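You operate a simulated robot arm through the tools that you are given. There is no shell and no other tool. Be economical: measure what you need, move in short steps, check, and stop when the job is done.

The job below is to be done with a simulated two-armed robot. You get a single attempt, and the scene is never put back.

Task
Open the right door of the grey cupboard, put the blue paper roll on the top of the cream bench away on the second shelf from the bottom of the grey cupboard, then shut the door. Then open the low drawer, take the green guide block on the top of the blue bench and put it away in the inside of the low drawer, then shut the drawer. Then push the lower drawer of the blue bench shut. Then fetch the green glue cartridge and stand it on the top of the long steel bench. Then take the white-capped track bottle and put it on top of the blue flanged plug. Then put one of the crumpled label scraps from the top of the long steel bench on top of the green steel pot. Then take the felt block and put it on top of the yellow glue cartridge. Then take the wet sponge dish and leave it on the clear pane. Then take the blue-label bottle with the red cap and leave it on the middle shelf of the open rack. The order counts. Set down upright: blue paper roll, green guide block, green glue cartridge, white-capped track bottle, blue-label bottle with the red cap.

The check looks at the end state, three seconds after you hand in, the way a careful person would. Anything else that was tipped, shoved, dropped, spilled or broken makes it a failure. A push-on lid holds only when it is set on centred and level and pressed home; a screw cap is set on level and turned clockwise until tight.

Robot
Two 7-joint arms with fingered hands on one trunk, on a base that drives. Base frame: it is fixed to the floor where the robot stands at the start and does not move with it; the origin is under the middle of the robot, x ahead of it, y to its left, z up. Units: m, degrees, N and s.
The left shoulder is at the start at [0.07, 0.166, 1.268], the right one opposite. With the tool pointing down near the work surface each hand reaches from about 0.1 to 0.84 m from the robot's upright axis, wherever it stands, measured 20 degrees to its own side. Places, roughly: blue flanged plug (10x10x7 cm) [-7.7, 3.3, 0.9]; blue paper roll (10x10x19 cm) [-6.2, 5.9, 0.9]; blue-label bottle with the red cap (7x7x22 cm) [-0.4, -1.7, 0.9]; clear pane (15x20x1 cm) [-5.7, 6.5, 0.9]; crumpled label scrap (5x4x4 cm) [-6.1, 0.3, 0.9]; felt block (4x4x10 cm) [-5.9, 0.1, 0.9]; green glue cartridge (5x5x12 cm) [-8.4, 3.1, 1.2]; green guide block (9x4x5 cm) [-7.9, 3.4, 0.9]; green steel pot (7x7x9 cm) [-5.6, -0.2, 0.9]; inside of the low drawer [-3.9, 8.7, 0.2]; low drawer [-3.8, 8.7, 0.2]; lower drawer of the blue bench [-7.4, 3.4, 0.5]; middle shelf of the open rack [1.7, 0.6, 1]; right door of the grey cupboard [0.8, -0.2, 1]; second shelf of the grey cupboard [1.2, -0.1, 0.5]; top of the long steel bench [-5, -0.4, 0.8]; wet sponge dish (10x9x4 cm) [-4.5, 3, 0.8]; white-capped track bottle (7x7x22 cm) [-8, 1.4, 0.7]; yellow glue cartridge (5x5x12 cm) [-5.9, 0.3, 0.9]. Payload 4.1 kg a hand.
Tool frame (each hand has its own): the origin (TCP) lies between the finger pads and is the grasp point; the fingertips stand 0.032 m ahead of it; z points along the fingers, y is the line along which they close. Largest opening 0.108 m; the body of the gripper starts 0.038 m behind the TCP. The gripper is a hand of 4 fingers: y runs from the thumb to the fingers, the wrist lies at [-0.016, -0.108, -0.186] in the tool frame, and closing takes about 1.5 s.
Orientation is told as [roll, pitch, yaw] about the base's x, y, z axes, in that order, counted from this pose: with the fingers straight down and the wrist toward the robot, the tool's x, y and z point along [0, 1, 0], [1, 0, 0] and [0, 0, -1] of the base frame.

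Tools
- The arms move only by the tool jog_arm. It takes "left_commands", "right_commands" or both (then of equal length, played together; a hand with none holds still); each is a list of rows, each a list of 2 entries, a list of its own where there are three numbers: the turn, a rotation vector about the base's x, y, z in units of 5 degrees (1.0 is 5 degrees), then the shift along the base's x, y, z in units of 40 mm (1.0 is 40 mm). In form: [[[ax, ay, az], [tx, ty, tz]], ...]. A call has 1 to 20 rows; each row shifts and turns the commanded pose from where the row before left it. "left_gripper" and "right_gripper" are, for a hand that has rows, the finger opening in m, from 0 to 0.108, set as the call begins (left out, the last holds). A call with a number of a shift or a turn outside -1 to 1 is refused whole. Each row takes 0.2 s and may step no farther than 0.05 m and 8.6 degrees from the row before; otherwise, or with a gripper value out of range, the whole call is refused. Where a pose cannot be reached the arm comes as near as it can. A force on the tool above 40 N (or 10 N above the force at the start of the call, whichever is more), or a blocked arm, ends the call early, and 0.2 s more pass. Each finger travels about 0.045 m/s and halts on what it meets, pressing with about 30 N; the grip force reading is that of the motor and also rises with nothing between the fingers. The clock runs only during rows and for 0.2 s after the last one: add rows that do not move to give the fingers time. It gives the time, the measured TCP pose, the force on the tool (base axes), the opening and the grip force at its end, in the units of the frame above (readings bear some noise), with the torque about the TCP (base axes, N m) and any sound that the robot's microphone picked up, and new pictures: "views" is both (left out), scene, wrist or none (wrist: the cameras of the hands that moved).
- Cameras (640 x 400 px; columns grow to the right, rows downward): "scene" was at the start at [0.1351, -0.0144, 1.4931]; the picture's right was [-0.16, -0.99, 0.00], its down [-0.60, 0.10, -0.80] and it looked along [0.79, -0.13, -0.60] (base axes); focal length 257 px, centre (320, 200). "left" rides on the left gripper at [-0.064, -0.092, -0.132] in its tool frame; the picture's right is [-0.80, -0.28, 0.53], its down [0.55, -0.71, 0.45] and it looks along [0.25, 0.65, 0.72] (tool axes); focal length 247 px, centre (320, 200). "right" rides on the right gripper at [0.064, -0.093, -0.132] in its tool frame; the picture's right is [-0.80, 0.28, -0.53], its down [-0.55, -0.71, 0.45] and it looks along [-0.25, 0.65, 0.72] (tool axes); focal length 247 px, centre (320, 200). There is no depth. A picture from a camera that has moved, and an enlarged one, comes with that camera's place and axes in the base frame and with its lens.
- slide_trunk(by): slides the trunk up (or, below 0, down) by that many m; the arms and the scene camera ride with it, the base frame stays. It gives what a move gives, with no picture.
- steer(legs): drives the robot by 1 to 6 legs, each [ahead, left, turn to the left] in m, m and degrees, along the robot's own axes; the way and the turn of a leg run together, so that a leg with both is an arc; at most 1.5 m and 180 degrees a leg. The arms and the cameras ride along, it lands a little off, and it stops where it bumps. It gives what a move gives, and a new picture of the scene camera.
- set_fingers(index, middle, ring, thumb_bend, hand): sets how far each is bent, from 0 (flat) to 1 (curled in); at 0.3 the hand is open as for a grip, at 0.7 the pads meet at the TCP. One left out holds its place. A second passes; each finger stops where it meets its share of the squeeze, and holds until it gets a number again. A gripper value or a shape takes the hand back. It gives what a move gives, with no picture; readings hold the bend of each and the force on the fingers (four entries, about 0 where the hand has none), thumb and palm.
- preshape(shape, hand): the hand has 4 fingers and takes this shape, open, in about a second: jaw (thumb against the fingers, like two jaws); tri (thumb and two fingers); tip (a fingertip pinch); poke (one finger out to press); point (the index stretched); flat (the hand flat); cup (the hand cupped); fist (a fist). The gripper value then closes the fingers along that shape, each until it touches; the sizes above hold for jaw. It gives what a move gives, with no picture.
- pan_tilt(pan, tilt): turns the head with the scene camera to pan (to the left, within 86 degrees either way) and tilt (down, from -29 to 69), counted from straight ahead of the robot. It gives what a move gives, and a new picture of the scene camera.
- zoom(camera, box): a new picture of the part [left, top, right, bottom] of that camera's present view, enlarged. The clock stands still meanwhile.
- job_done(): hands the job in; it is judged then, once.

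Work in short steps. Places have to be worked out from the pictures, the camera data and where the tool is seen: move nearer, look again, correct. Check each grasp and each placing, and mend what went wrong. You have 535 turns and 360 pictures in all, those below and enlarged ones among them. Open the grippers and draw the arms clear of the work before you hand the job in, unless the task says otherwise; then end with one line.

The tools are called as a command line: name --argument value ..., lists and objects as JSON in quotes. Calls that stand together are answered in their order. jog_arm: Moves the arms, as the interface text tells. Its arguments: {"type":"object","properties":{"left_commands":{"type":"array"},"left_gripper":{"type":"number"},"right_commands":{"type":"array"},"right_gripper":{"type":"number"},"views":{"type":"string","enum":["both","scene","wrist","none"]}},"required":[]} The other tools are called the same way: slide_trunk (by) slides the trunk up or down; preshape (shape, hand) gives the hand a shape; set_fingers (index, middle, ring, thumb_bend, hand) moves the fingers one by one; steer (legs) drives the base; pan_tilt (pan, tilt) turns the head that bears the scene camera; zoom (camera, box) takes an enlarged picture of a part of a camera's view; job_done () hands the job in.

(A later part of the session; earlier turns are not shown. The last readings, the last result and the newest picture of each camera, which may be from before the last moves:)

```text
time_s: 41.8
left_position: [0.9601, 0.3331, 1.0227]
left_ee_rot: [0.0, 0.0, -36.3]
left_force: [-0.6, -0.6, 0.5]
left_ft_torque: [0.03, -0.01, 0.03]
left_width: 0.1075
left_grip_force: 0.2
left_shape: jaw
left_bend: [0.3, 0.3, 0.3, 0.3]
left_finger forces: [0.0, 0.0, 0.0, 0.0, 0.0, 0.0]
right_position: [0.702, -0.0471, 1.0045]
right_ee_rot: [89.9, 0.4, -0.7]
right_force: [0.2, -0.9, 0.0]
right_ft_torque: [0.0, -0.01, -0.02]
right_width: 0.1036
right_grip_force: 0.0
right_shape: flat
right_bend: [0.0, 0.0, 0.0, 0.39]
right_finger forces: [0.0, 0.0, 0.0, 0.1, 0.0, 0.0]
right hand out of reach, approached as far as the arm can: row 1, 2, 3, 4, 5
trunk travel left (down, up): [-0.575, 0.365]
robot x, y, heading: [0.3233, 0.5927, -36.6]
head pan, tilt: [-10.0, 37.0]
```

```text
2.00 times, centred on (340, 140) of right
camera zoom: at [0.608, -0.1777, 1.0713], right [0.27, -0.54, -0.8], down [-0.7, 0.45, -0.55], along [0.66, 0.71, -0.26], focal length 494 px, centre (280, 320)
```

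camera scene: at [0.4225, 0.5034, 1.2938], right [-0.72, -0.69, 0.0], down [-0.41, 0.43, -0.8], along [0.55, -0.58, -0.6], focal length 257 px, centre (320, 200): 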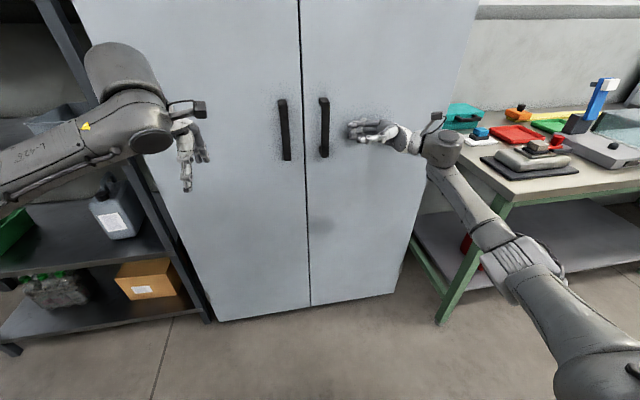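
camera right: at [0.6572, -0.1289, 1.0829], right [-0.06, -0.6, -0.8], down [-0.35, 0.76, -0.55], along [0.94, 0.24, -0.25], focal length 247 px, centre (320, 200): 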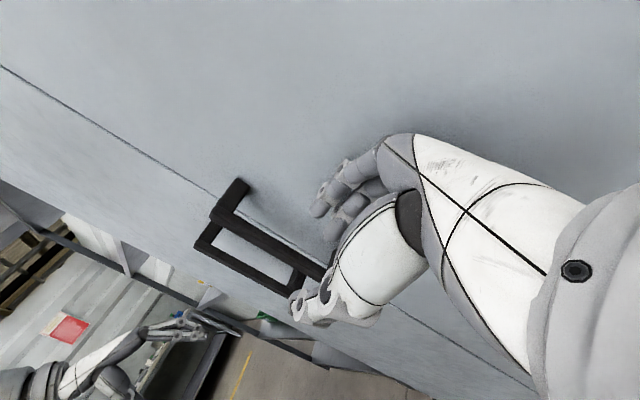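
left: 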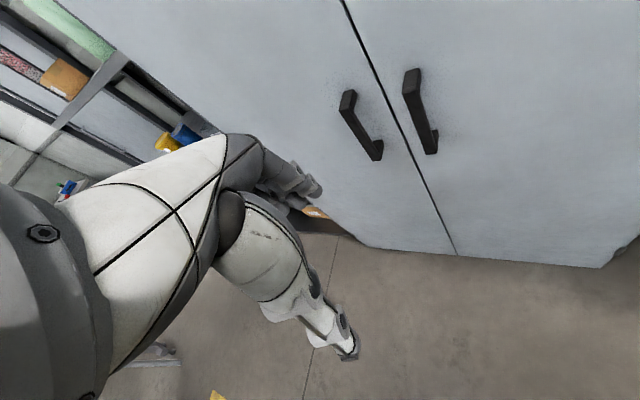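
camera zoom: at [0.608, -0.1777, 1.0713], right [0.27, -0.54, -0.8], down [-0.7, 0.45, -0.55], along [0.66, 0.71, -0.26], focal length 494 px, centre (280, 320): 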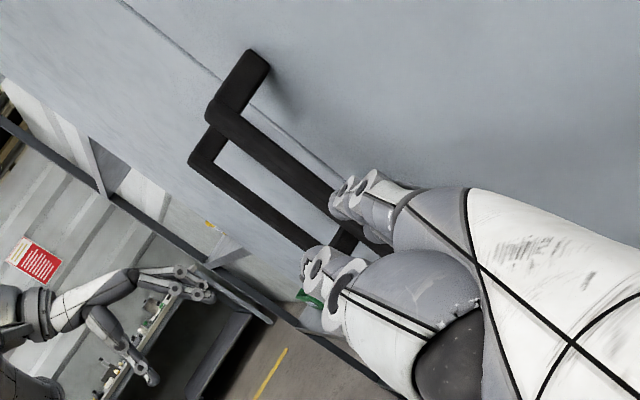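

The arm is at its limit here, so I use the base: drive 7 cm ahead toward the door.

steer --legs '[[0.07, -0.005, 0]]'

zoom --camera "right" --box '[240, 40, 440, 240]'

```text
time_s: 42.8
left_position: [1.0136, 0.2876, 1.0233]
left_ee_rot: [0.0, 0.0, -36.3]
left_force: [-0.7, 0.2, -0.9]
left_ft_torque: [-0.01, 0.01, -0.01]
left_width: 0.1076
left_grip_force: 0.1
left_shape: jaw
left_bend: [0.3, 0.3, 0.3, 0.3]
left_finger forces: [0.1, 0.1, 0.1, 0.2, 0.1, 0.0]
right_position: [0.7553, -0.0945, 1.0063]
right_ee_rot: [89.8, 0.3, -0.6]
right_force: [-11.2, 8.0, 1.8]
right_ft_torque: [0.08, -0.04, 0.66]
right_width: 0.1037
right_grip_force: 0.1
right_shape: flat
right_bend: [0.02, 0.02, 0.03, 0.39]
right_finger forces: [3.8, 5.9, 3.7, 0.0, 0.0, 0.1]
trunk travel left (down, up): [-0.575, 0.365]
robot x, y, heading: [0.3801, 0.5494, -36.5]
head pan, tilt: [-10.0, 37.0]
camera scene: at [0.4789, 0.4547, 1.2935], right [-0.72, -0.69, 0.0], down [-0.41, 0.44, -0.8], along [0.55, -0.58, -0.6], focal length 257 px, centre (320, 200)
```

scene: 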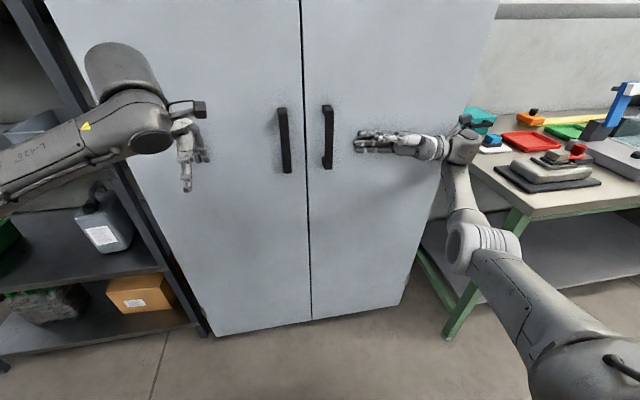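

```text
2.00 times, centred on (340, 140) of right
camera zoom: at [0.6612, -0.2236, 1.0721], right [0.27, -0.54, -0.8], down [-0.7, 0.45, -0.55], along [0.66, 0.71, -0.25], focal length 494 px, centre (280, 320)
```

zoom: 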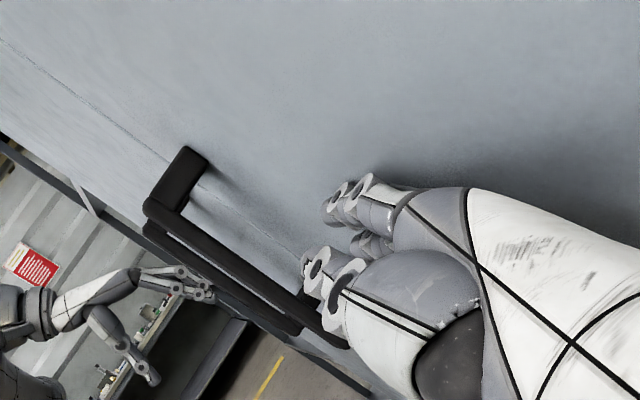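

The fingertips lightly touch the door. I slide the base left 9 cm so the fingers go behind the bar.

steer --legs '[[-0.006, 0.09, 0]]'

zoom --camera "right" --box '[240, 40, 440, 240]'

```text
time_s: 43.9
left_position: [1.0627, 0.3641, 1.0227]
left_ee_rot: [-0.1, 0.0, -36.4]
left_force: [-0.1, 0.7, 0.0]
left_ft_torque: [-0.02, -0.01, -0.02]
left_width: 0.1075
left_grip_force: 0.0
left_shape: jaw
left_bend: [0.3, 0.3, 0.3, 0.3]
left_finger forces: [0.0, 0.1, 0.1, 0.0, 0.1, 0.1]
right_position: [0.8038, -0.0163, 1.0062]
right_ee_rot: [89.8, 0.3, -0.7]
right_force: [-2.7, 1.3, -0.6]
right_ft_torque: [-0.01, 0.05, 0.08]
right_width: 0.1036
right_grip_force: 0.1
right_shape: flat
right_bend: [0.0, 0.01, 0.0, 0.39]
right_finger forces: [0.0, 2.9, 0.1, 0.2, 0.0, 0.1]
trunk travel left (down, up): [-0.575, 0.365]
robot x, y, heading: [0.4302, 0.6229, -36.2]
head pan, tilt: [-10.0, 37.0]
camera scene: at [0.5292, 0.5322, 1.2934], right [-0.72, -0.69, 0.0], down [-0.41, 0.44, -0.8], along [0.55, -0.58, -0.6], focal length 257 px, centre (320, 200)
```

scene: 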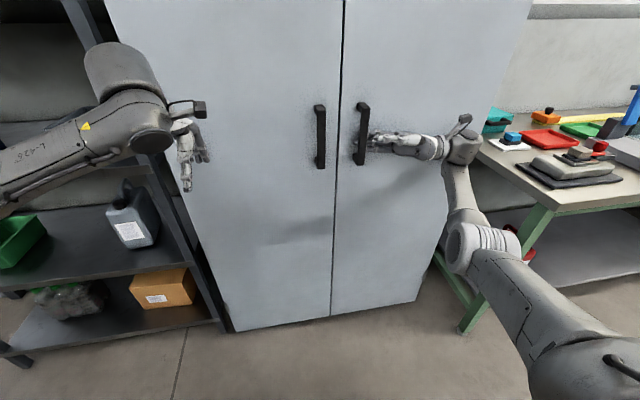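

```text
2.00 times, centred on (340, 140) of right
camera zoom: at [0.7101, -0.1466, 1.0724], right [0.27, -0.54, -0.8], down [-0.7, 0.45, -0.55], along [0.66, 0.71, -0.26], focal length 494 px, centre (280, 320)
```

zoom: 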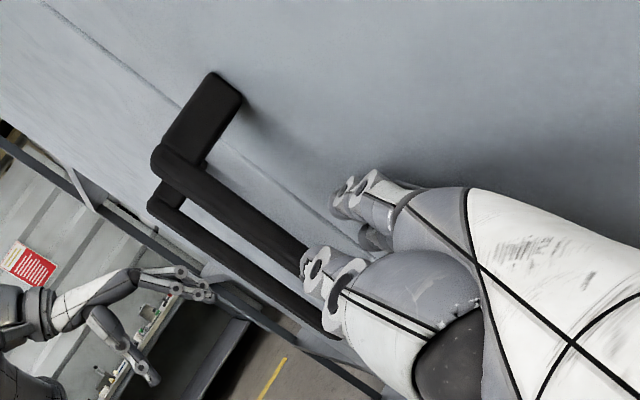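

I zoom the scene view to see how far the fingers reach behind the bar.

zoom --camera "scene" --box '[320, 80, 460, 180]'

```text
4.00 times, centred on (390, 130) of scene
camera zoom: at [0.5292, 0.5322, 1.2934], right [-0.72, -0.69, 0.0], down [-0.41, 0.44, -0.8], along [0.55, -0.58, -0.6], focal length 1027 px, centre (40, 480)
```

zoom: 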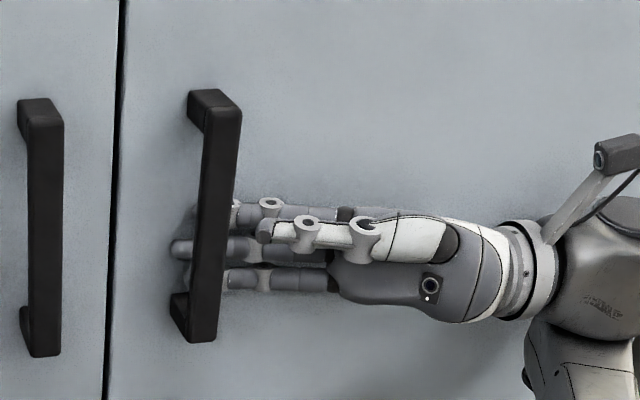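

The fingers are behind the bar. I slide 1.5 cm more, curl the fingers into a hook, then pull.

steer --legs '[[0, 0.018, 0]]'

set_fingers --hand "right" --index 0.5 --middle 0.5 --ring 0.5

zoom --camera "scene" --box '[320, 80, 460, 180]'

```text
time_s: 44.7
left_position: [1.0743, 0.3786, 1.0229]
left_ee_rot: [-0.2, 0.0, -36.3]
left_force: [0.7, 0.1, -0.8]
left_ft_torque: [-0.09, 0.02, -0.02]
left_width: 0.1073
left_grip_force: 0.0
left_shape: jaw
left_bend: [0.3, 0.3, 0.3, 0.3]
left_finger forces: [0.1, 0.0, 0.0, 0.1, 0.0, 0.1]
right_position: [0.8138, -0.0009, 1.0062]
right_ee_rot: [89.7, 0.2, -0.6]
right_force: [-6.6, -2.3, -1.4]
right_ft_torque: [0.05, 0.12, -0.15]
right_width: 0.1038
right_grip_force: 0.1
right_shape: flat
right_bend: [0.0, 0.01, 0.0, 0.39]
right_finger forces: [0.1, 3.7, 0.1, 0.0, 5.1, 0.0]
trunk travel left (down, up): [-0.575, 0.365]
robot x, y, heading: [0.4343, 0.6365, -36.4]
head pan, tilt: [-10.0, 37.0]
camera scene: at [0.5401, 0.5471, 1.2935], right [-0.72, -0.69, 0.0], down [-0.42, 0.44, -0.8], along [0.55, -0.58, -0.6], focal length 257 px, centre (320, 200)
```

scene: 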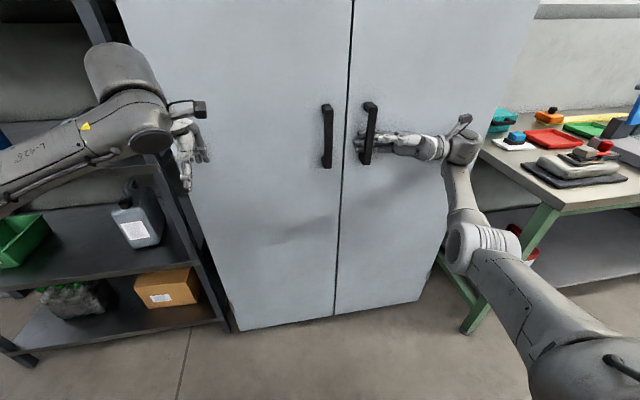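

```text
time_s: 45.7
left_position: [1.0732, 0.377, 1.0229]
left_ee_rot: [0.2, 0.0, -36.4]
left_force: [0.7, 0.5, 0.0]
left_ft_torque: [0.0, 0.01, 0.0]
left_width: 0.1077
left_grip_force: 0.0
left_shape: jaw
left_bend: [0.3, 0.3, 0.3, 0.3]
left_finger forces: [0.0, 0.0, 0.0, 0.0, 0.0, 0.0]
right_position: [0.8121, -0.004, 1.0057]
right_ee_rot: [89.9, 0.1, -0.7]
right_force: [-4.4, -11.8, 9.0]
right_ft_torque: [0.66, -1.07, -0.69]
right_width: 0.0173
right_grip_force: 50.6
right_shape: fingers
right_bend: [0.26, 0.22, 0.21, 0.3]
right_finger forces: [10.6, 15.4, 12.3, 0.1, 63.3, 0.1]
trunk travel left (down, up): [-0.575, 0.365]
robot x, y, heading: [0.4385, 0.641, -36.5]
head pan, tilt: [-10.0, 37.0]
```

```text
4.00 times, centred on (390, 130) of scene
camera zoom: at [0.5382, 0.5447, 1.2935], right [-0.72, -0.69, 0.0], down [-0.41, 0.44, -0.8], along [0.55, -0.58, -0.6], focal length 1027 px, centre (40, 480)
```

zoom: 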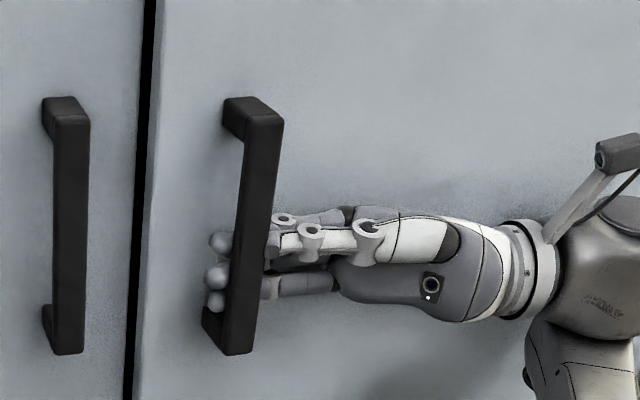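

The bar is hooked between fingers and thumb, and the door has already cracked open. I pull by driving back in a slight arc.

steer --legs '[[-0.06, -0.005, 0], [-0.06, -0.014, 0]]'

```text
time_s: 46.7
left_position: [1.0265, 0.4009, 1.023]
left_ee_rot: [0.1, 0.0, -36.6]
left_force: [0.4, -0.5, 0.0]
left_ft_torque: [-0.01, 0.0, 0.06]
left_width: 0.1076
left_grip_force: 0.1
left_shape: jaw
left_bend: [0.3, 0.3, 0.3, 0.3]
left_finger forces: [0.0, 0.0, 0.1, 0.1, 0.0, 0.0]
right_position: [0.7623, 0.0172, 1.007]
right_ee_rot: [90.2, 0.1, -1.7]
right_force: [-5.2, -12.3, 0.3]
right_ft_torque: [0.38, -0.39, -0.62]
right_width: 0.0154
right_grip_force: 45.8
right_shape: fingers
right_bend: [0.27, 0.21, 0.23, 0.29]
right_finger forces: [9.2, 14.0, 7.3, 0.1, 61.2, 0.0]
trunk travel left (down, up): [-0.575, 0.365]
robot x, y, heading: [0.3951, 0.6672, -36.5]
head pan, tilt: [-10.0, 37.0]
stopped in leg 1: the force on the tool passed its limit at 43 N (the readings are from after the stop); the commanded pose is now the measured one
camera scene: at [0.4922, 0.5708, 1.293], right [-0.73, -0.69, 0.0], down [-0.41, 0.44, -0.8], along [0.55, -0.58, -0.6], focal length 257 px, centre (320, 200)
```

scene: 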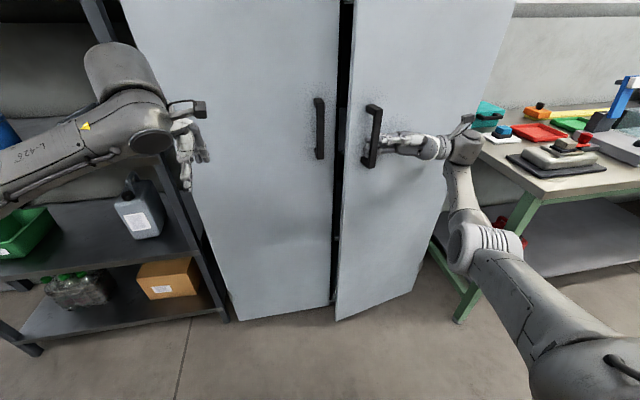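

The door is coming open. I ease the thumb and continue pulling in small legs.

set_fingers --hand "right" --thumb_bend 0.2

steer --legs '[[-0.05, -0.01, 0], [-0.05, -0.015, 0], [-0.05, -0.02, 0]]'

```text
time_s: 47.4
left_position: [1.0268, 0.3985, 1.0224]
left_ee_rot: [0.1, 0.0, -36.7]
left_force: [0.9, 0.9, -0.1]
left_ft_torque: [0.0, 0.01, 0.0]
left_width: 0.1078
left_grip_force: 0.0
left_shape: jaw
left_bend: [0.3, 0.3, 0.3, 0.3]
left_finger forces: [0.1, 0.0, 0.0, 0.1, 0.1, 0.0]
right_position: [0.7605, 0.0124, 1.0078]
right_ee_rot: [90.3, -0.1, -2.1]
right_force: [-6.0, -16.0, 2.9]
right_ft_torque: [0.75, 0.04, -0.86]
right_width: 0.0135
right_grip_force: 41.6
right_shape: fingers
right_bend: [0.46, 0.44, 0.4, 0.79]
right_finger forces: [1.7, 40.4, 1.4, 0.0, 40.0, 0.1]
trunk travel left (down, up): [-0.575, 0.365]
robot x, y, heading: [0.3916, 0.6648, -36.8]
head pan, tilt: [-10.0, 37.0]
stopped (right hand): the force on the tool passed its limit at 41 N (the readings are from after the stop); the commanded pose is now the measured one
```

```text
time_s: 48.2
left_position: [1.0082, 0.4073, 1.0239]
left_ee_rot: [0.1, 0.0, -36.6]
left_force: [0.5, 0.7, -0.1]
left_ft_torque: [-0.04, -0.08, 0.03]
left_width: 0.1076
left_grip_force: 0.0
left_shape: jaw
left_bend: [0.3, 0.3, 0.3, 0.3]
left_finger forces: [0.0, 0.0, 0.0, 0.0, 0.0, 0.0]
right_position: [0.7404, 0.0196, 1.0123]
right_ee_rot: [90.1, -0.5, -2.5]
right_force: [-4.0, -1.7, -8.5]
right_ft_torque: [-0.03, 0.61, -0.68]
right_width: 0.1094
right_grip_force: 16.5
right_shape: fingers
right_bend: [0.47, 0.42, 0.4, 0.2]
right_finger forces: [1.9, 30.7, 1.5, 0.0, 0.0, 0.1]
trunk travel left (down, up): [-0.575, 0.365]
robot x, y, heading: [0.379, 0.6688, -36.8]
head pan, tilt: [-10.0, 37.0]
stopped in leg 1: the force on the tool passed its limit at 46 N (the readings are from after the stop); the commanded pose is now the measured one
camera scene: at [0.4733, 0.5792, 1.2934], right [-0.73, -0.68, 0.0], down [-0.41, 0.44, -0.8], along [0.55, -0.58, -0.6], focal length 257 px, centre (320, 200)
```

scene: 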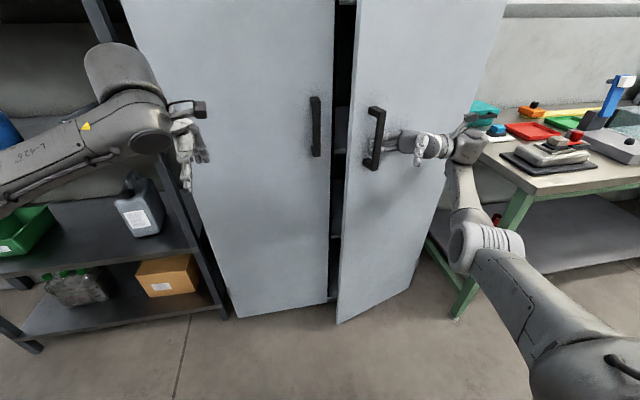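

Thumb is free and the fingers still hook the bar. I keep pulling.

steer --legs '[[-0.05, -0.02, 0], [-0.05, -0.02, 0]]'

```text
time_s: 49.7
left_position: [0.9057, 0.4367, 1.0225]
left_ee_rot: [0.0, 0.1, -36.6]
left_force: [-0.3, -0.2, -0.2]
left_ft_torque: [0.02, 0.0, -0.01]
left_width: 0.1075
left_grip_force: 0.0
left_shape: jaw
left_bend: [0.3, 0.3, 0.3, 0.3]
left_finger forces: [0.0, 0.1, 0.0, 0.0, 0.0, 0.1]
right_position: [0.6387, 0.0498, 1.0134]
right_ee_rot: [90.0, -0.5, -2.3]
right_force: [-0.2, 0.7, 1.3]
right_ft_torque: [-0.04, 0.0, -0.06]
right_width: 0.107
right_grip_force: 0.1
right_shape: fingers
right_bend: [0.48, 0.43, 0.41, 0.2]
right_finger forces: [0.0, 0.0, 0.0, 0.1, 0.1, 0.0]
trunk travel left (down, up): [-0.575, 0.365]
robot x, y, heading: [0.2768, 0.7015, -36.8]
head pan, tilt: [-10.0, 37.0]
camera scene: at [0.3715, 0.6077, 1.2933], right [-0.73, -0.69, 0.0], down [-0.41, 0.44, -0.8], along [0.55, -0.58, -0.6], focal length 257 px, centre (320, 200)
```

scene: 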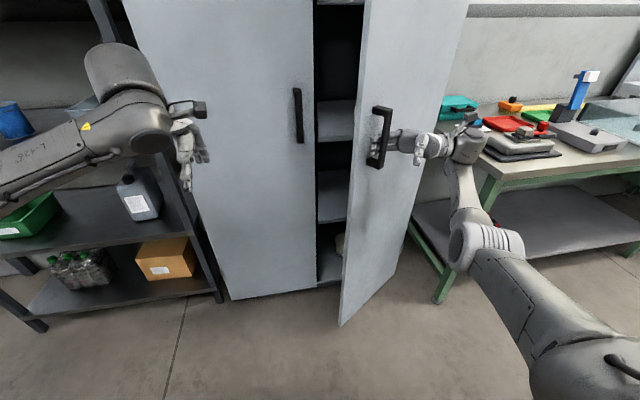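

The door is about 35° open and light to move. I keep pulling another 10 cm.

steer --legs '[[-0.06, -0.04, 0], [-0.05, -0.05, 0]]'

```text
time_s: 51.6
left_position: [0.7647, 0.4238, 1.021]
left_ee_rot: [0.1, 0.3, -36.7]
left_force: [0.0, 0.2, -0.3]
left_ft_torque: [-0.01, 0.01, -0.02]
left_width: 0.1076
left_grip_force: 0.1
left_shape: jaw
left_bend: [0.3, 0.3, 0.3, 0.3]
left_finger forces: [0.1, 0.0, 0.0, 0.0, 0.0, 0.0]
right_position: [0.4977, 0.0334, 1.0118]
right_ee_rot: [90.4, -0.4, -3.1]
right_force: [11.2, -22.2, -0.4]
right_ft_torque: [0.27, 0.23, 0.06]
right_width: 0.1051
right_grip_force: 21.9
right_shape: fingers
right_bend: [0.48, 0.45, 0.42, 0.2]
right_finger forces: [39.8, 3.8, 0.0, 0.0, 0.0, 0.0]
trunk travel left (down, up): [-0.575, 0.365]
robot x, y, heading: [0.1293, 0.6954, -37.1]
head pan, tilt: [-10.0, 37.0]
stopped in leg 2: the force on the tool passed its limit at 41 N (the readings are from after the stop); the commanded pose is now the measured one
camera scene: at [0.2318, 0.5955, 1.2928], right [-0.73, -0.68, 0.0], down [-0.41, 0.44, -0.8], along [0.54, -0.58, -0.6], focal length 257 px, centre (320, 200)
```

scene: 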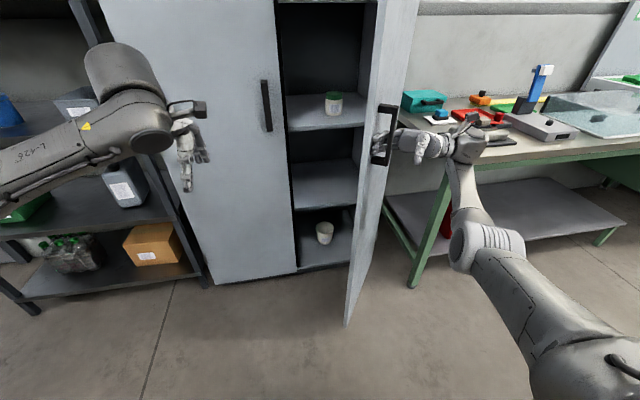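

About 65° open. One more pull to the right.

steer --legs '[[-0.03, -0.06, 0]]'

```text
time_s: 52.6
left_position: [0.7141, 0.3984, 1.0214]
left_ee_rot: [0.1, 0.2, -36.6]
left_force: [-0.9, -0.5, -0.3]
left_ft_torque: [0.02, -0.01, 0.0]
left_width: 0.1077
left_grip_force: 0.1
left_shape: jaw
left_bend: [0.3, 0.3, 0.3, 0.3]
left_finger forces: [0.1, 0.0, 0.0, 0.1, 0.0, 0.1]
right_position: [0.4495, 0.0063, 1.0115]
right_ee_rot: [90.6, -0.4, -3.5]
right_force: [15.0, -19.7, -0.7]
right_ft_torque: [0.07, 0.68, 1.16]
right_width: 0.0992
right_grip_force: 39.4
right_shape: fingers
right_bend: [0.47, 0.48, 0.44, 0.2]
right_finger forces: [68.3, 7.9, 4.3, 0.0, 0.1, 0.0]
trunk travel left (down, up): [-0.575, 0.365]
robot x, y, heading: [0.0817, 0.6668, -36.5]
head pan, tilt: [-10.0, 37.0]
stopped in leg 1: the force on the tool passed its limit at 43 N (the readings are from after the stop); the commanded pose is now the measured one
camera scene: at [0.1805, 0.5687, 1.2929], right [-0.73, -0.68, 0.0], down [-0.41, 0.44, -0.8], along [0.55, -0.58, -0.6], focal length 257 px, centre (320, 200)
```

scene: 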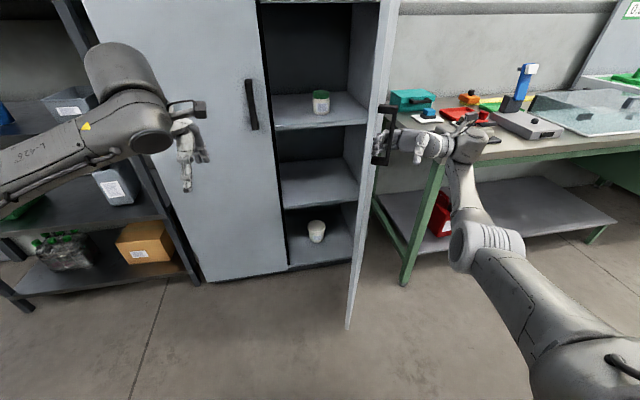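

About 80° open, plenty. I straighten the fingers and withdraw from the handle.

set_fingers --hand "right" --index 0 --middle 0 --ring 0 --thumb_bend 0.2

steer --legs '[[-0.03, -0.09, 0]]'

```text
time_s: 53.6
left_position: [0.7133, 0.4027, 1.0228]
left_ee_rot: [0.0, 0.0, -36.7]
left_force: [0.1, -0.4, -0.2]
left_ft_torque: [-0.01, 0.0, 0.0]
left_width: 0.1077
left_grip_force: 0.0
left_shape: jaw
left_bend: [0.3, 0.3, 0.3, 0.3]
left_finger forces: [0.0, 0.1, 0.0, 0.1, 0.0, 0.0]
right_position: [0.4477, 0.0122, 1.0143]
right_ee_rot: [90.3, -0.5, -3.2]
right_force: [0.4, -0.1, -0.3]
right_ft_torque: [0.02, 0.03, 0.01]
right_width: 0.1618
right_grip_force: 0.0
right_shape: fingers
right_bend: [0.0, 0.0, 0.0, 0.2]
right_finger forces: [0.0, 0.1, 0.0, 0.0, 0.1, 0.0]
trunk travel left (down, up): [-0.575, 0.365]
robot x, y, heading: [0.0794, 0.6706, -37.0]
head pan, tilt: [-10.0, 37.0]
```

```text
time_s: 54.7
left_position: [0.6351, 0.3475, 1.0219]
left_ee_rot: [0.0, 0.1, -36.7]
left_force: [-0.3, -0.4, -0.4]
left_ft_torque: [0.0, -0.07, 0.03]
left_width: 0.1076
left_grip_force: 0.0
left_shape: jaw
left_bend: [0.3, 0.3, 0.3, 0.3]
left_finger forces: [0.0, 0.1, 0.1, 0.0, 0.0, 0.0]
right_position: [0.3699, -0.0406, 1.0142]
right_ee_rot: [90.3, -0.6, -3.2]
right_force: [-0.6, 0.4, 0.1]
right_ft_torque: [0.04, 0.01, -0.03]
right_width: 0.1615
right_grip_force: 0.0
right_shape: fingers
right_bend: [0.0, 0.0, 0.0, 0.2]
right_finger forces: [0.0, 0.1, 0.1, 0.0, 0.0, 0.0]
trunk travel left (down, up): [-0.575, 0.365]
robot x, y, heading: [0.0027, 0.6181, -36.9]
head pan, tilt: [-10.0, 37.0]
camera scene: at [0.1015, 0.5201, 1.2934], right [-0.73, -0.68, 0.0], down [-0.41, 0.44, -0.8], along [0.55, -0.58, -0.6], focal length 257 px, centre (320, 200)
```

scene: 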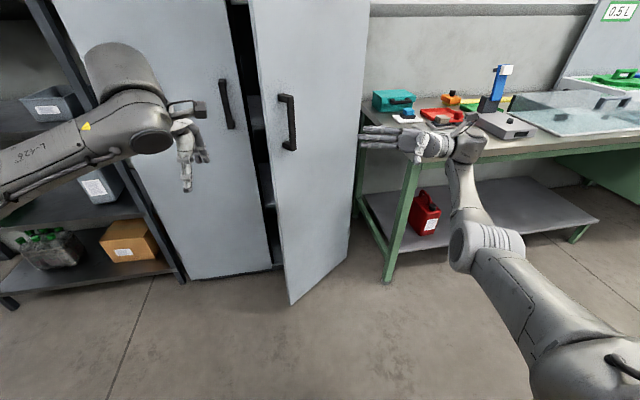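

Straightening the fingers pushed the door back to about 28°. I'll now hook its free edge from inside with the left hand: first turn the left hand so its fingers point right, palm toward the robot.

jog_arm --left_commands '[[[-0.96, 0.72, 0], [0, 0, 0]], [[-0.96, 0.72, 0], [0, 0, 0]], [[-0.96, 0.72, 0], [0, 0, 0]], [[-0.96, 0.72, 0], [0, 0, 0]], [[-0.96, 0.72, 0], [0, 0, 0]], [[-0.96, 0.72, 0], [0, 0, 0]], [[-0.96, 0.72, 0], [0, 0, 0]], [[-0.96, 0.72, 0], [0, 0, 0]], [[-0.96, 0.72, 0], [0, 0, 0]], [[-0.96, 0.72, 0], [0, 0, 0]], [[-0.96, 0.72, 0], [0, 0, 0]], [[-0.96, 0.72, 0], [0, 0, 0]], [[-0.96, 0.72, 0], [0, 0, 0]], [[-0.96, 0.72, 0], [0, 0, 0]], [[-0.96, 0.72, 0], [0, 0, 0]], [[0, 0, -1], [0, 0, 0]], [[0, 0, -1], [0, 0, 0]], [[0, 0, -1], [0, 0, 0]], [[0, 0, -1], [0, 0, 0]], [[0, 0, -1], [0, 0, 0]]]' --views "scene"

preshape --hand "left" --shape "flat"

```text
time_s: 58.9
left_position: [0.6345, 0.3495, 1.0224]
left_ee_rot: [-90.0, 0.1, -62.1]
left_force: [0.5, 0.1, 0.6]
left_ft_torque: [-0.02, 0.0, -0.02]
left_width: 0.1077
left_grip_force: 0.0
left_shape: jaw
left_bend: [0.3, 0.3, 0.3, 0.3]
left_finger forces: [0.0, 0.0, 0.1, 0.0, 0.1, 0.0]
right_position: [0.3706, -0.0417, 1.0135]
right_ee_rot: [90.4, -0.5, -3.3]
right_force: [-0.3, 0.6, -0.5]
right_ft_torque: [0.0, 0.04, -0.01]
right_width: 0.1616
right_grip_force: 0.1
right_shape: fingers
right_bend: [0.0, 0.0, 0.0, 0.2]
right_finger forces: [0.1, 0.0, 0.0, 0.0, 0.1, 0.0]
trunk travel left (down, up): [-0.575, 0.365]
robot x, y, heading: [0.0036, 0.6155, -36.7]
head pan, tilt: [-10.0, 37.0]
camera scene: at [0.1027, 0.5203, 1.2933], right [-0.73, -0.68, 0.0], down [-0.41, 0.44, -0.8], along [0.55, -0.58, -0.6], focal length 257 px, centre (320, 200)
```

scene: 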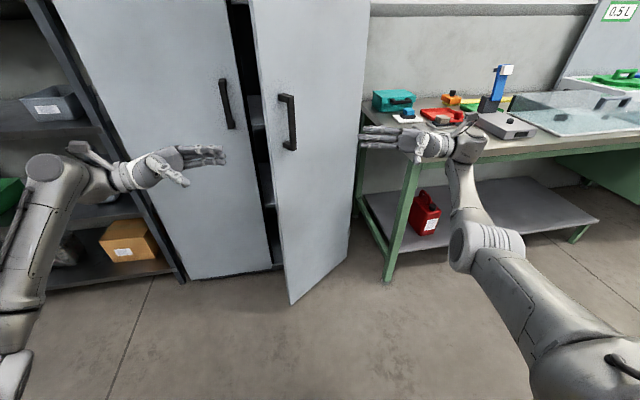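

```text
time_s: 59.8
left_position: [0.6353, 0.3493, 1.0222]
left_ee_rot: [-89.9, 0.2, -61.9]
left_force: [-0.7, -0.4, -0.6]
left_ft_torque: [0.02, 0.04, 0.0]
left_width: 0.1037
left_grip_force: 0.1
left_shape: flat
left_bend: [0.0, 0.0, 0.0, 0.39]
left_finger forces: [0.0, 0.0, 0.1, 0.1, 0.0, 0.1]
right_position: [0.3696, -0.0413, 1.0137]
right_ee_rot: [90.3, -0.5, -3.2]
right_force: [1.0, 0.5, 0.5]
right_ft_torque: [-0.01, 0.0, -0.03]
right_width: 0.1617
right_grip_force: 0.0
right_shape: fingers
right_bend: [0.0, 0.0, 0.0, 0.2]
right_finger forces: [0.0, 0.1, 0.0, 0.1, 0.0, 0.0]
trunk travel left (down, up): [-0.575, 0.365]
robot x, y, heading: [-0.0002, 0.6124, -37.0]
head pan, tilt: [-10.0, 37.0]
```

The left-hand pose is good. I draw the right hand back toward the body so that it clears the door when I drive forward.

jog_arm --right_commands '[[[0, 0, -1], [-0.8, 0.3, 0]], [[0, 0, -1], [-0.8, 0.3, 0]], [[0, 0, -1], [-0.8, 0.3, 0]], [[0, 0, -1], [-0.8, 0.3, 0]], [[0, 0, -1], [-0.8, 0.3, 0]], [[0, 0, -1], [-0.8, 0.3, 0]], [[0, 0, -1], [0, 0, 0]], [[0, 0, -1], [0, 0, 0]], [[0, 0, -1], [0, 0, 0]], [[0, 0, -1], [0, 0, 0]]]' --views "scene"

```text
time_s: 62.0
left_position: [0.6356, 0.3485, 1.0215]
left_ee_rot: [-90.0, 0.2, -62.0]
left_force: [0.2, 0.4, 0.7]
left_ft_torque: [-0.02, -0.01, -0.03]
left_width: 0.1034
left_grip_force: 0.1
left_shape: flat
left_bend: [0.0, 0.0, 0.0, 0.39]
left_finger forces: [0.0, 0.1, 0.1, 0.0, 0.0, 0.0]
right_position: [0.178, 0.0297, 1.015]
right_ee_rot: [90.3, -0.6, -53.3]
right_force: [-0.2, -0.2, 0.5]
right_ft_torque: [0.03, 0.02, 0.01]
right_width: 0.1611
right_grip_force: 0.1
right_shape: fingers
right_bend: [0.0, 0.0, 0.0, 0.2]
right_finger forces: [0.0, 0.1, 0.0, 0.1, 0.0, 0.1]
trunk travel left (down, up): [-0.575, 0.365]
robot x, y, heading: [0.0026, 0.6134, -36.9]
head pan, tilt: [-10.0, 37.0]
camera scene: at [0.1019, 0.5212, 1.2935], right [-0.73, -0.68, 0.0], down [-0.41, 0.44, -0.8], along [0.55, -0.58, -0.6], focal length 257 px, centre (320, 200)
```

scene: 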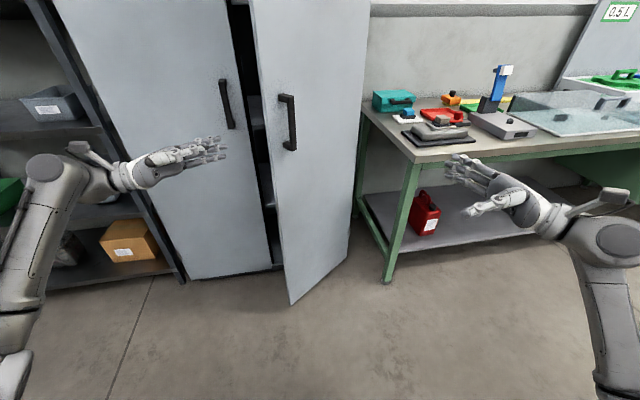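

Clear. I drive ahead 26 cm, bringing the left fingertips beside the gap, then look.

steer --legs '[[0.26, 0.0, 0]]'

```text
time_s: 63.9
left_position: [0.8422, 0.1927, 1.0219]
left_ee_rot: [-90.0, 0.3, -62.1]
left_force: [0.2, 0.5, 0.0]
left_ft_torque: [-0.02, 0.01, 0.0]
left_width: 0.1035
left_grip_force: 0.0
left_shape: flat
left_bend: [0.0, 0.0, 0.0, 0.39]
left_finger forces: [0.0, 0.1, 0.1, 0.0, 0.0, 0.1]
right_position: [0.3845, -0.1254, 1.0134]
right_ee_rot: [90.3, -0.6, -53.3]
right_force: [-0.1, 0.1, 0.2]
right_ft_torque: [0.0, -0.01, 0.05]
right_width: 0.1616
right_grip_force: 0.0
right_shape: fingers
right_bend: [0.0, 0.0, 0.0, 0.2]
right_finger forces: [0.1, 0.0, 0.0, 0.1, 0.1, 0.0]
trunk travel left (down, up): [-0.575, 0.365]
robot x, y, heading: [0.2099, 0.4593, -36.8]
head pan, tilt: [-10.0, 37.0]
camera scene: at [0.3095, 0.3655, 1.2932], right [-0.73, -0.68, 0.0], down [-0.41, 0.44, -0.8], along [0.55, -0.58, -0.6], focal length 257 px, centre (320, 200)
```

scene: 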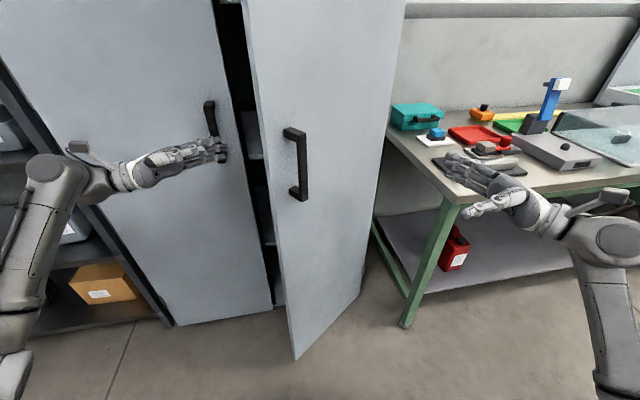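

The tips are level with the gap. I drive right 17 cm so the fingers go in behind the door's edge.

steer --legs '[[0, -0.16, 0]]'

```text
time_s: 65.3
left_position: [0.7442, 0.0645, 1.0226]
left_ee_rot: [-89.9, 0.3, -61.9]
left_force: [0.0, -0.4, -0.2]
left_ft_torque: [-0.01, -0.02, -0.03]
left_width: 0.1037
left_grip_force: 0.1
left_shape: flat
left_bend: [0.0, 0.0, 0.0, 0.39]
left_finger forces: [0.0, 0.1, 0.0, 0.0, 0.1, 0.0]
right_position: [0.2869, -0.2548, 1.0133]
right_ee_rot: [90.3, -0.5, -53.2]
right_force: [-0.5, 0.4, -0.3]
right_ft_torque: [0.0, 0.01, 0.01]
right_width: 0.1614
right_grip_force: 0.0
right_shape: fingers
right_bend: [0.0, 0.0, 0.0, 0.2]
right_finger forces: [0.1, 0.0, 0.1, 0.1, 0.1, 0.1]
trunk travel left (down, up): [-0.575, 0.365]
robot x, y, heading: [0.1119, 0.33, -36.9]
head pan, tilt: [-10.0, 37.0]
camera scene: at [0.2106, 0.235, 1.2934], right [-0.73, -0.69, 0.0], down [-0.41, 0.44, -0.8], along [0.55, -0.58, -0.6], focal length 257 px, centre (320, 200)
```

scene: 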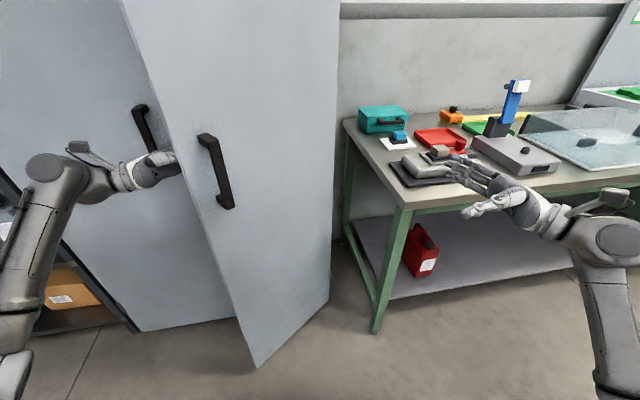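

The left hand is behind the door. I drive back and then right to swing the door wide.

steer --legs '[[-0.22, 0, 0], [-0.1, -0.15, 0]]'

```text
time_s: 68.1
left_position: [0.3954, 0.1331, 1.0235]
left_ee_rot: [-90.1, 0.3, -62.1]
left_force: [-1.0, 0.1, 0.7]
left_ft_torque: [0.04, -0.02, 0.0]
left_width: 0.0
left_grip_force: 0.0
left_shape: flat
left_bend: [0.0, 0.0, 0.0, 0.39]
left_finger forces: [0.1, 0.0, 0.0, 0.0, 0.1, 0.0]
right_position: [-0.0627, -0.1854, 1.015]
right_ee_rot: [90.4, -0.6, -53.2]
right_force: [0.3, -1.1, 0.1]
right_ft_torque: [-0.04, 0.01, 0.01]
right_width: 0.1619
right_grip_force: 0.1
right_shape: fingers
right_bend: [0.0, 0.0, 0.0, 0.2]
right_finger forces: [0.1, 0.0, 0.0, 0.0, 0.1, 0.1]
trunk travel left (down, up): [-0.575, 0.365]
robot x, y, heading: [-0.2332, 0.4022, -37.0]
head pan, tilt: [-10.0, 37.0]
camera scene: at [-0.1391, 0.3067, 1.2935], right [-0.73, -0.68, 0.0], down [-0.41, 0.44, -0.8], along [0.55, -0.58, -0.6], focal length 257 px, centre (320, 200)
```

scene: 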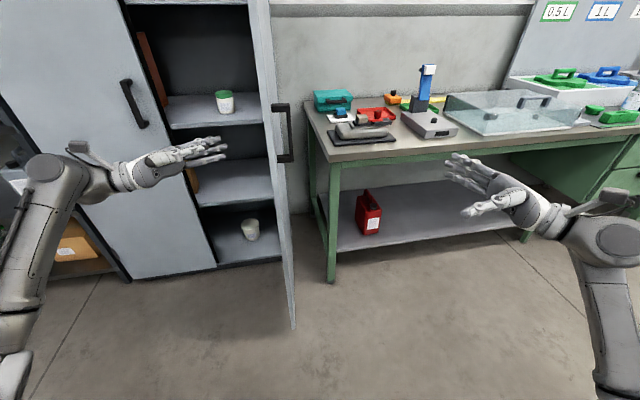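

The door is now about 85° open. I move left away from it, then turn round to look for a way to the cream bench.

steer --legs '[[-0.1, 0.35, 0], [0, 0, 90]]'

pan_tilt --pan 60 --tilt 15

pan_tilt --pan 0 --tilt 15

```text
time_s: 74.4
left_position: [0.1305, 1.3829, 1.0226]
left_ee_rot: [-90.1, 0.2, 30.6]
left_force: [0.6, 0.2, -0.7]
left_ft_torque: [0.0, -0.02, 0.0]
left_width: 0.0
left_grip_force: 0.1
left_shape: flat
left_bend: [0.0, 0.0, 0.0, 0.39]
left_finger forces: [0.1, 0.0, 0.0, 0.0, 0.0, 0.0]
right_position: [0.4696, 0.9414, 1.014]
right_ee_rot: [90.2, -0.5, 39.4]
right_force: [-0.4, -0.4, -0.9]
right_ft_torque: [-0.02, 0.01, -0.04]
right_width: 0.1616
right_grip_force: 0.0
right_shape: fingers
right_bend: [0.0, 0.0, 0.0, 0.2]
right_finger forces: [0.0, 0.0, 0.1, 0.1, 0.0, 0.1]
trunk travel left (down, up): [-0.575, 0.365]
robot x, y, heading: [-0.1074, 0.7371, 55.7]
head pan, tilt: [-10.0, 37.0]
camera scene: at [-0.0193, 0.8432, 1.2934], right [0.72, -0.7, 0.0], down [-0.42, -0.43, -0.8], along [0.56, 0.57, -0.6], focal length 257 px, centre (320, 200)
```

scene: 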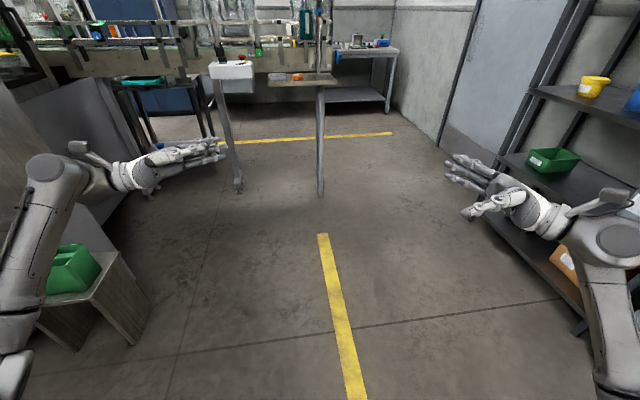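

```text
time_s: 75.8
left_position: [0.1297, 1.3835, 1.0217]
left_ee_rot: [-90.0, 0.3, 30.7]
left_force: [0.5, -0.2, 0.5]
left_ft_torque: [-0.02, -0.02, 0.03]
left_width: 0.0002
left_grip_force: 0.0
left_shape: flat
left_bend: [0.0, 0.0, 0.0, 0.39]
left_finger forces: [0.0, 0.1, 0.1, 0.0, 0.0, 0.0]
right_position: [0.4698, 0.9396, 1.0155]
right_ee_rot: [90.1, -0.5, 39.3]
right_force: [0.2, 0.4, -0.2]
right_ft_torque: [-0.02, -0.02, 0.02]
right_width: 0.1616
right_grip_force: 0.0
right_shape: fingers
right_bend: [0.0, 0.0, 0.0, 0.2]
right_finger forces: [0.1, 0.0, 0.0, 0.0, 0.1, 0.0]
trunk travel left (down, up): [-0.575, 0.365]
robot x, y, heading: [-0.1083, 0.7354, 55.8]
head pan, tilt: [60.0, 15.0]
camera scene: at [-0.1203, 0.8651, 1.3284], right [0.9, 0.43, 0.0], down [0.11, -0.23, -0.97], along [-0.42, 0.87, -0.26], focal length 257 px, centre (320, 200)
```

scene: 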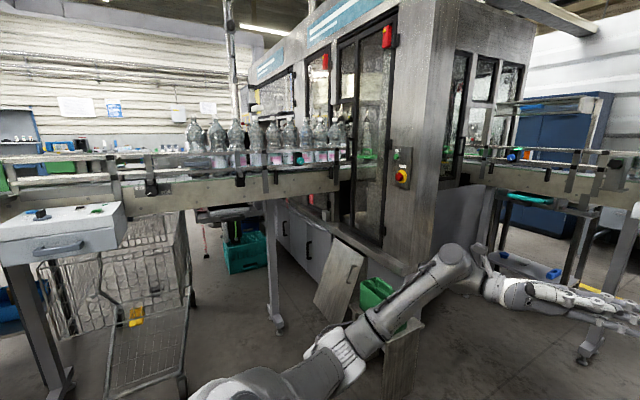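

```text
time_s: 77.1
left_position: [0.1293, 1.3826, 1.0231]
left_ee_rot: [-90.0, 0.2, 30.6]
left_force: [0.2, -0.5, -0.3]
left_ft_torque: [-0.02, 0.0, 0.04]
left_width: 0.0
left_grip_force: 0.1
left_shape: flat
left_bend: [0.0, 0.0, 0.0, 0.39]
left_finger forces: [0.0, 0.1, 0.1, 0.1, 0.1, 0.1]
right_position: [0.4689, 0.9398, 1.0142]
right_ee_rot: [90.2, -0.4, 39.2]
right_force: [-0.3, -0.2, -0.6]
right_ft_torque: [0.01, -0.02, -0.01]
right_width: 0.1615
right_grip_force: 0.1
right_shape: fingers
right_bend: [0.0, 0.0, 0.0, 0.2]
right_finger forces: [0.0, 0.0, 0.0, 0.1, 0.1, 0.0]
trunk travel left (down, up): [-0.575, 0.365]
robot x, y, heading: [-0.1107, 0.738, 55.7]
head pan, tilt: [0.0, 15.0]
camera scene: at [-0.0273, 0.8582, 1.3284], right [0.83, -0.56, 0.0], down [-0.15, -0.21, -0.97], along [0.54, 0.8, -0.26], focal length 257 px, centre (320, 200)
```

scene: 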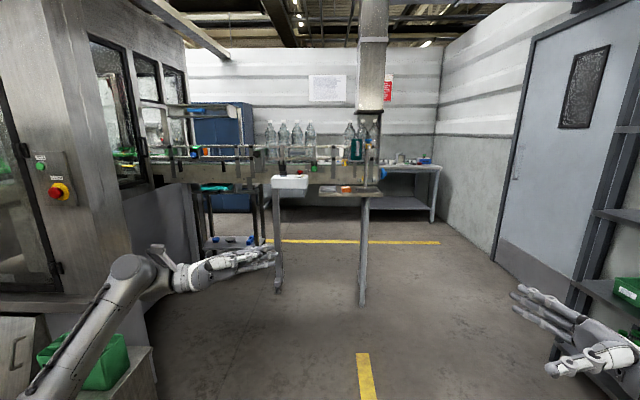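

A bottling line stands between here and the other benches. I raise the trunk, bring the left arm in, and look toward -x for a way round.

slide_trunk --by 0.3

steer --legs '[[0, 0, 110]]'

pan_tilt --pan -40 --tilt 15

pan_tilt --pan 35 --tilt 15

```text
time_s: 80.1
left_position: [0.1303, 1.3829, 1.3227]
left_ee_rot: [-90.0, 0.2, 30.7]
left_force: [0.0, 0.3, 1.1]
left_ft_torque: [-0.01, 0.01, 0.02]
left_width: 0.0001
left_grip_force: 0.1
left_shape: flat
left_bend: [0.0, 0.0, 0.0, 0.39]
left_finger forces: [0.1, 0.0, 0.1, 0.1, 0.1, 0.0]
right_position: [0.4691, 0.9402, 1.3145]
right_ee_rot: [90.2, -0.5, 39.3]
right_force: [0.3, 1.0, -0.4]
right_ft_torque: [0.04, 0.02, -0.01]
right_width: 0.1617
right_grip_force: 0.1
right_shape: fingers
right_bend: [0.0, 0.0, 0.0, 0.2]
right_finger forces: [0.0, 0.0, 0.0, 0.1, 0.0, 0.0]
trunk travel left (down, up): [-0.875, 0.065]
robot x, y, heading: [-0.1105, 0.7399, 55.5]
head pan, tilt: [0.0, 15.0]
```

```text
time_s: 85.1
left_position: [-0.7912, 0.7289, 1.3218]
left_ee_rot: [-90.0, 0.2, 141.8]
left_force: [-0.1, -0.8, -0.4]
left_ft_torque: [0.0, 0.02, 0.0]
left_width: 0.0
left_grip_force: 0.1
left_shape: flat
left_bend: [0.0, 0.0, 0.0, 0.39]
left_finger forces: [0.1, 0.0, 0.0, 0.0, 0.1, 0.1]
right_position: [-0.5029, 1.204, 1.3145]
right_ee_rot: [90.2, -0.5, 150.7]
right_force: [0.3, -0.6, 0.3]
right_ft_torque: [0.0, -0.02, -0.01]
right_width: 0.1615
right_grip_force: 0.0
right_shape: fingers
right_bend: [0.0, 0.0, 0.0, 0.2]
right_finger forces: [0.0, 0.0, 0.1, 0.1, 0.0, 0.0]
trunk travel left (down, up): [-0.875, 0.065]
robot x, y, heading: [-0.1095, 0.739, 167.0]
head pan, tilt: [0.0, 15.0]
camera scene: at [-0.2483, 0.7719, 1.6284], right [0.22, 0.97, 0.0], down [0.25, -0.06, -0.97], along [-0.94, 0.22, -0.26], focal length 257 px, centre (320, 200)
```

scene: 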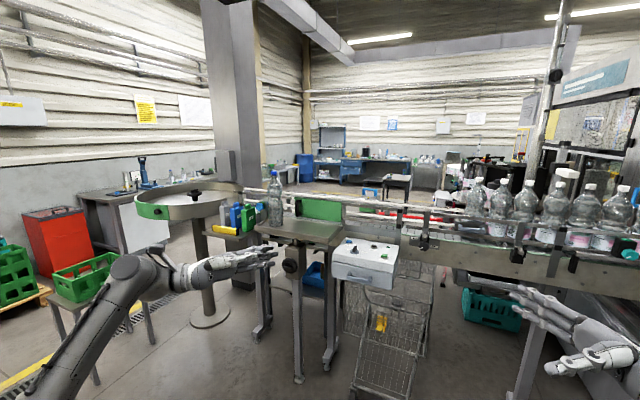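

```text
time_s: 86.2
left_position: [-0.7922, 0.7271, 1.3231]
left_ee_rot: [-90.1, 0.2, 141.7]
left_force: [0.3, -0.2, 0.0]
left_ft_torque: [-0.01, -0.02, -0.02]
left_width: 0.0
left_grip_force: 0.1
left_shape: flat
left_bend: [0.0, 0.0, 0.0, 0.39]
left_finger forces: [0.1, 0.0, 0.0, 0.0, 0.0, 0.1]
right_position: [-0.5027, 1.2035, 1.3145]
right_ee_rot: [90.2, -0.5, 150.7]
right_force: [-0.3, 0.8, -0.4]
right_ft_torque: [0.02, 0.0, -0.01]
right_width: 0.1615
right_grip_force: 0.0
right_shape: fingers
right_bend: [0.0, 0.0, 0.0, 0.2]
right_finger forces: [0.0, 0.0, 0.0, 0.0, 0.0, 0.0]
trunk travel left (down, up): [-0.875, 0.065]
robot x, y, heading: [-0.1055, 0.7404, 167.0]
head pan, tilt: [-40.0, 15.0]
camera scene: at [-0.2136, 0.8254, 1.6284], right [0.8, 0.6, 0.0], down [0.16, -0.21, -0.97], along [-0.58, 0.77, -0.26], focal length 257 px, centre (320, 200)
```

scene: 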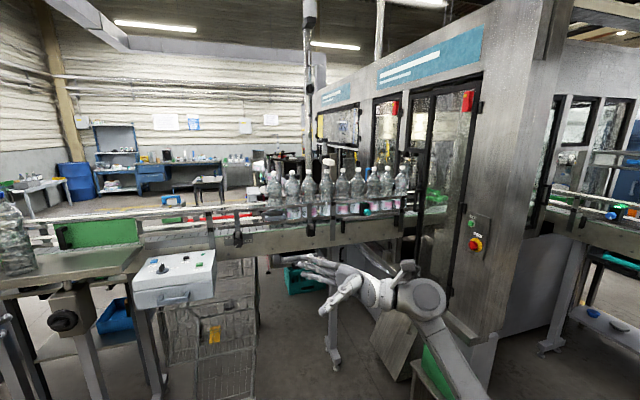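

```text
time_s: 87.7
left_position: [-0.7923, 0.7271, 1.3232]
left_ee_rot: [-90.0, 0.3, 141.7]
left_force: [0.1, 0.6, 0.2]
left_ft_torque: [0.01, -0.01, -0.01]
left_width: 0.0
left_grip_force: 0.1
left_shape: flat
left_bend: [0.0, 0.0, 0.0, 0.39]
left_finger forces: [0.0, 0.1, 0.0, 0.0, 0.0, 0.0]
right_position: [-0.5048, 1.2045, 1.3145]
right_ee_rot: [90.2, -0.5, 150.6]
right_force: [-0.4, -0.3, 0.1]
right_ft_torque: [-0.01, 0.01, 0.01]
right_width: 0.1617
right_grip_force: 0.1
right_shape: fingers
right_bend: [0.0, 0.0, 0.0, 0.2]
right_finger forces: [0.0, 0.0, 0.0, 0.0, 0.1, 0.0]
trunk travel left (down, up): [-0.875, 0.065]
robot x, y, heading: [-0.1089, 0.7422, 166.7]
head pan, tilt: [35.0, 15.0]
camera scene: at [-0.2439, 0.7159, 1.6284], right [-0.37, 0.93, 0.0], down [0.24, 0.1, -0.97], along [-0.9, -0.36, -0.26], focal length 257 px, centre (320, 200)
```

scene: 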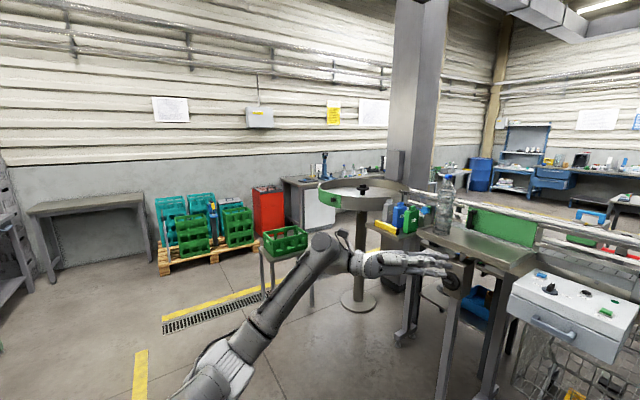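

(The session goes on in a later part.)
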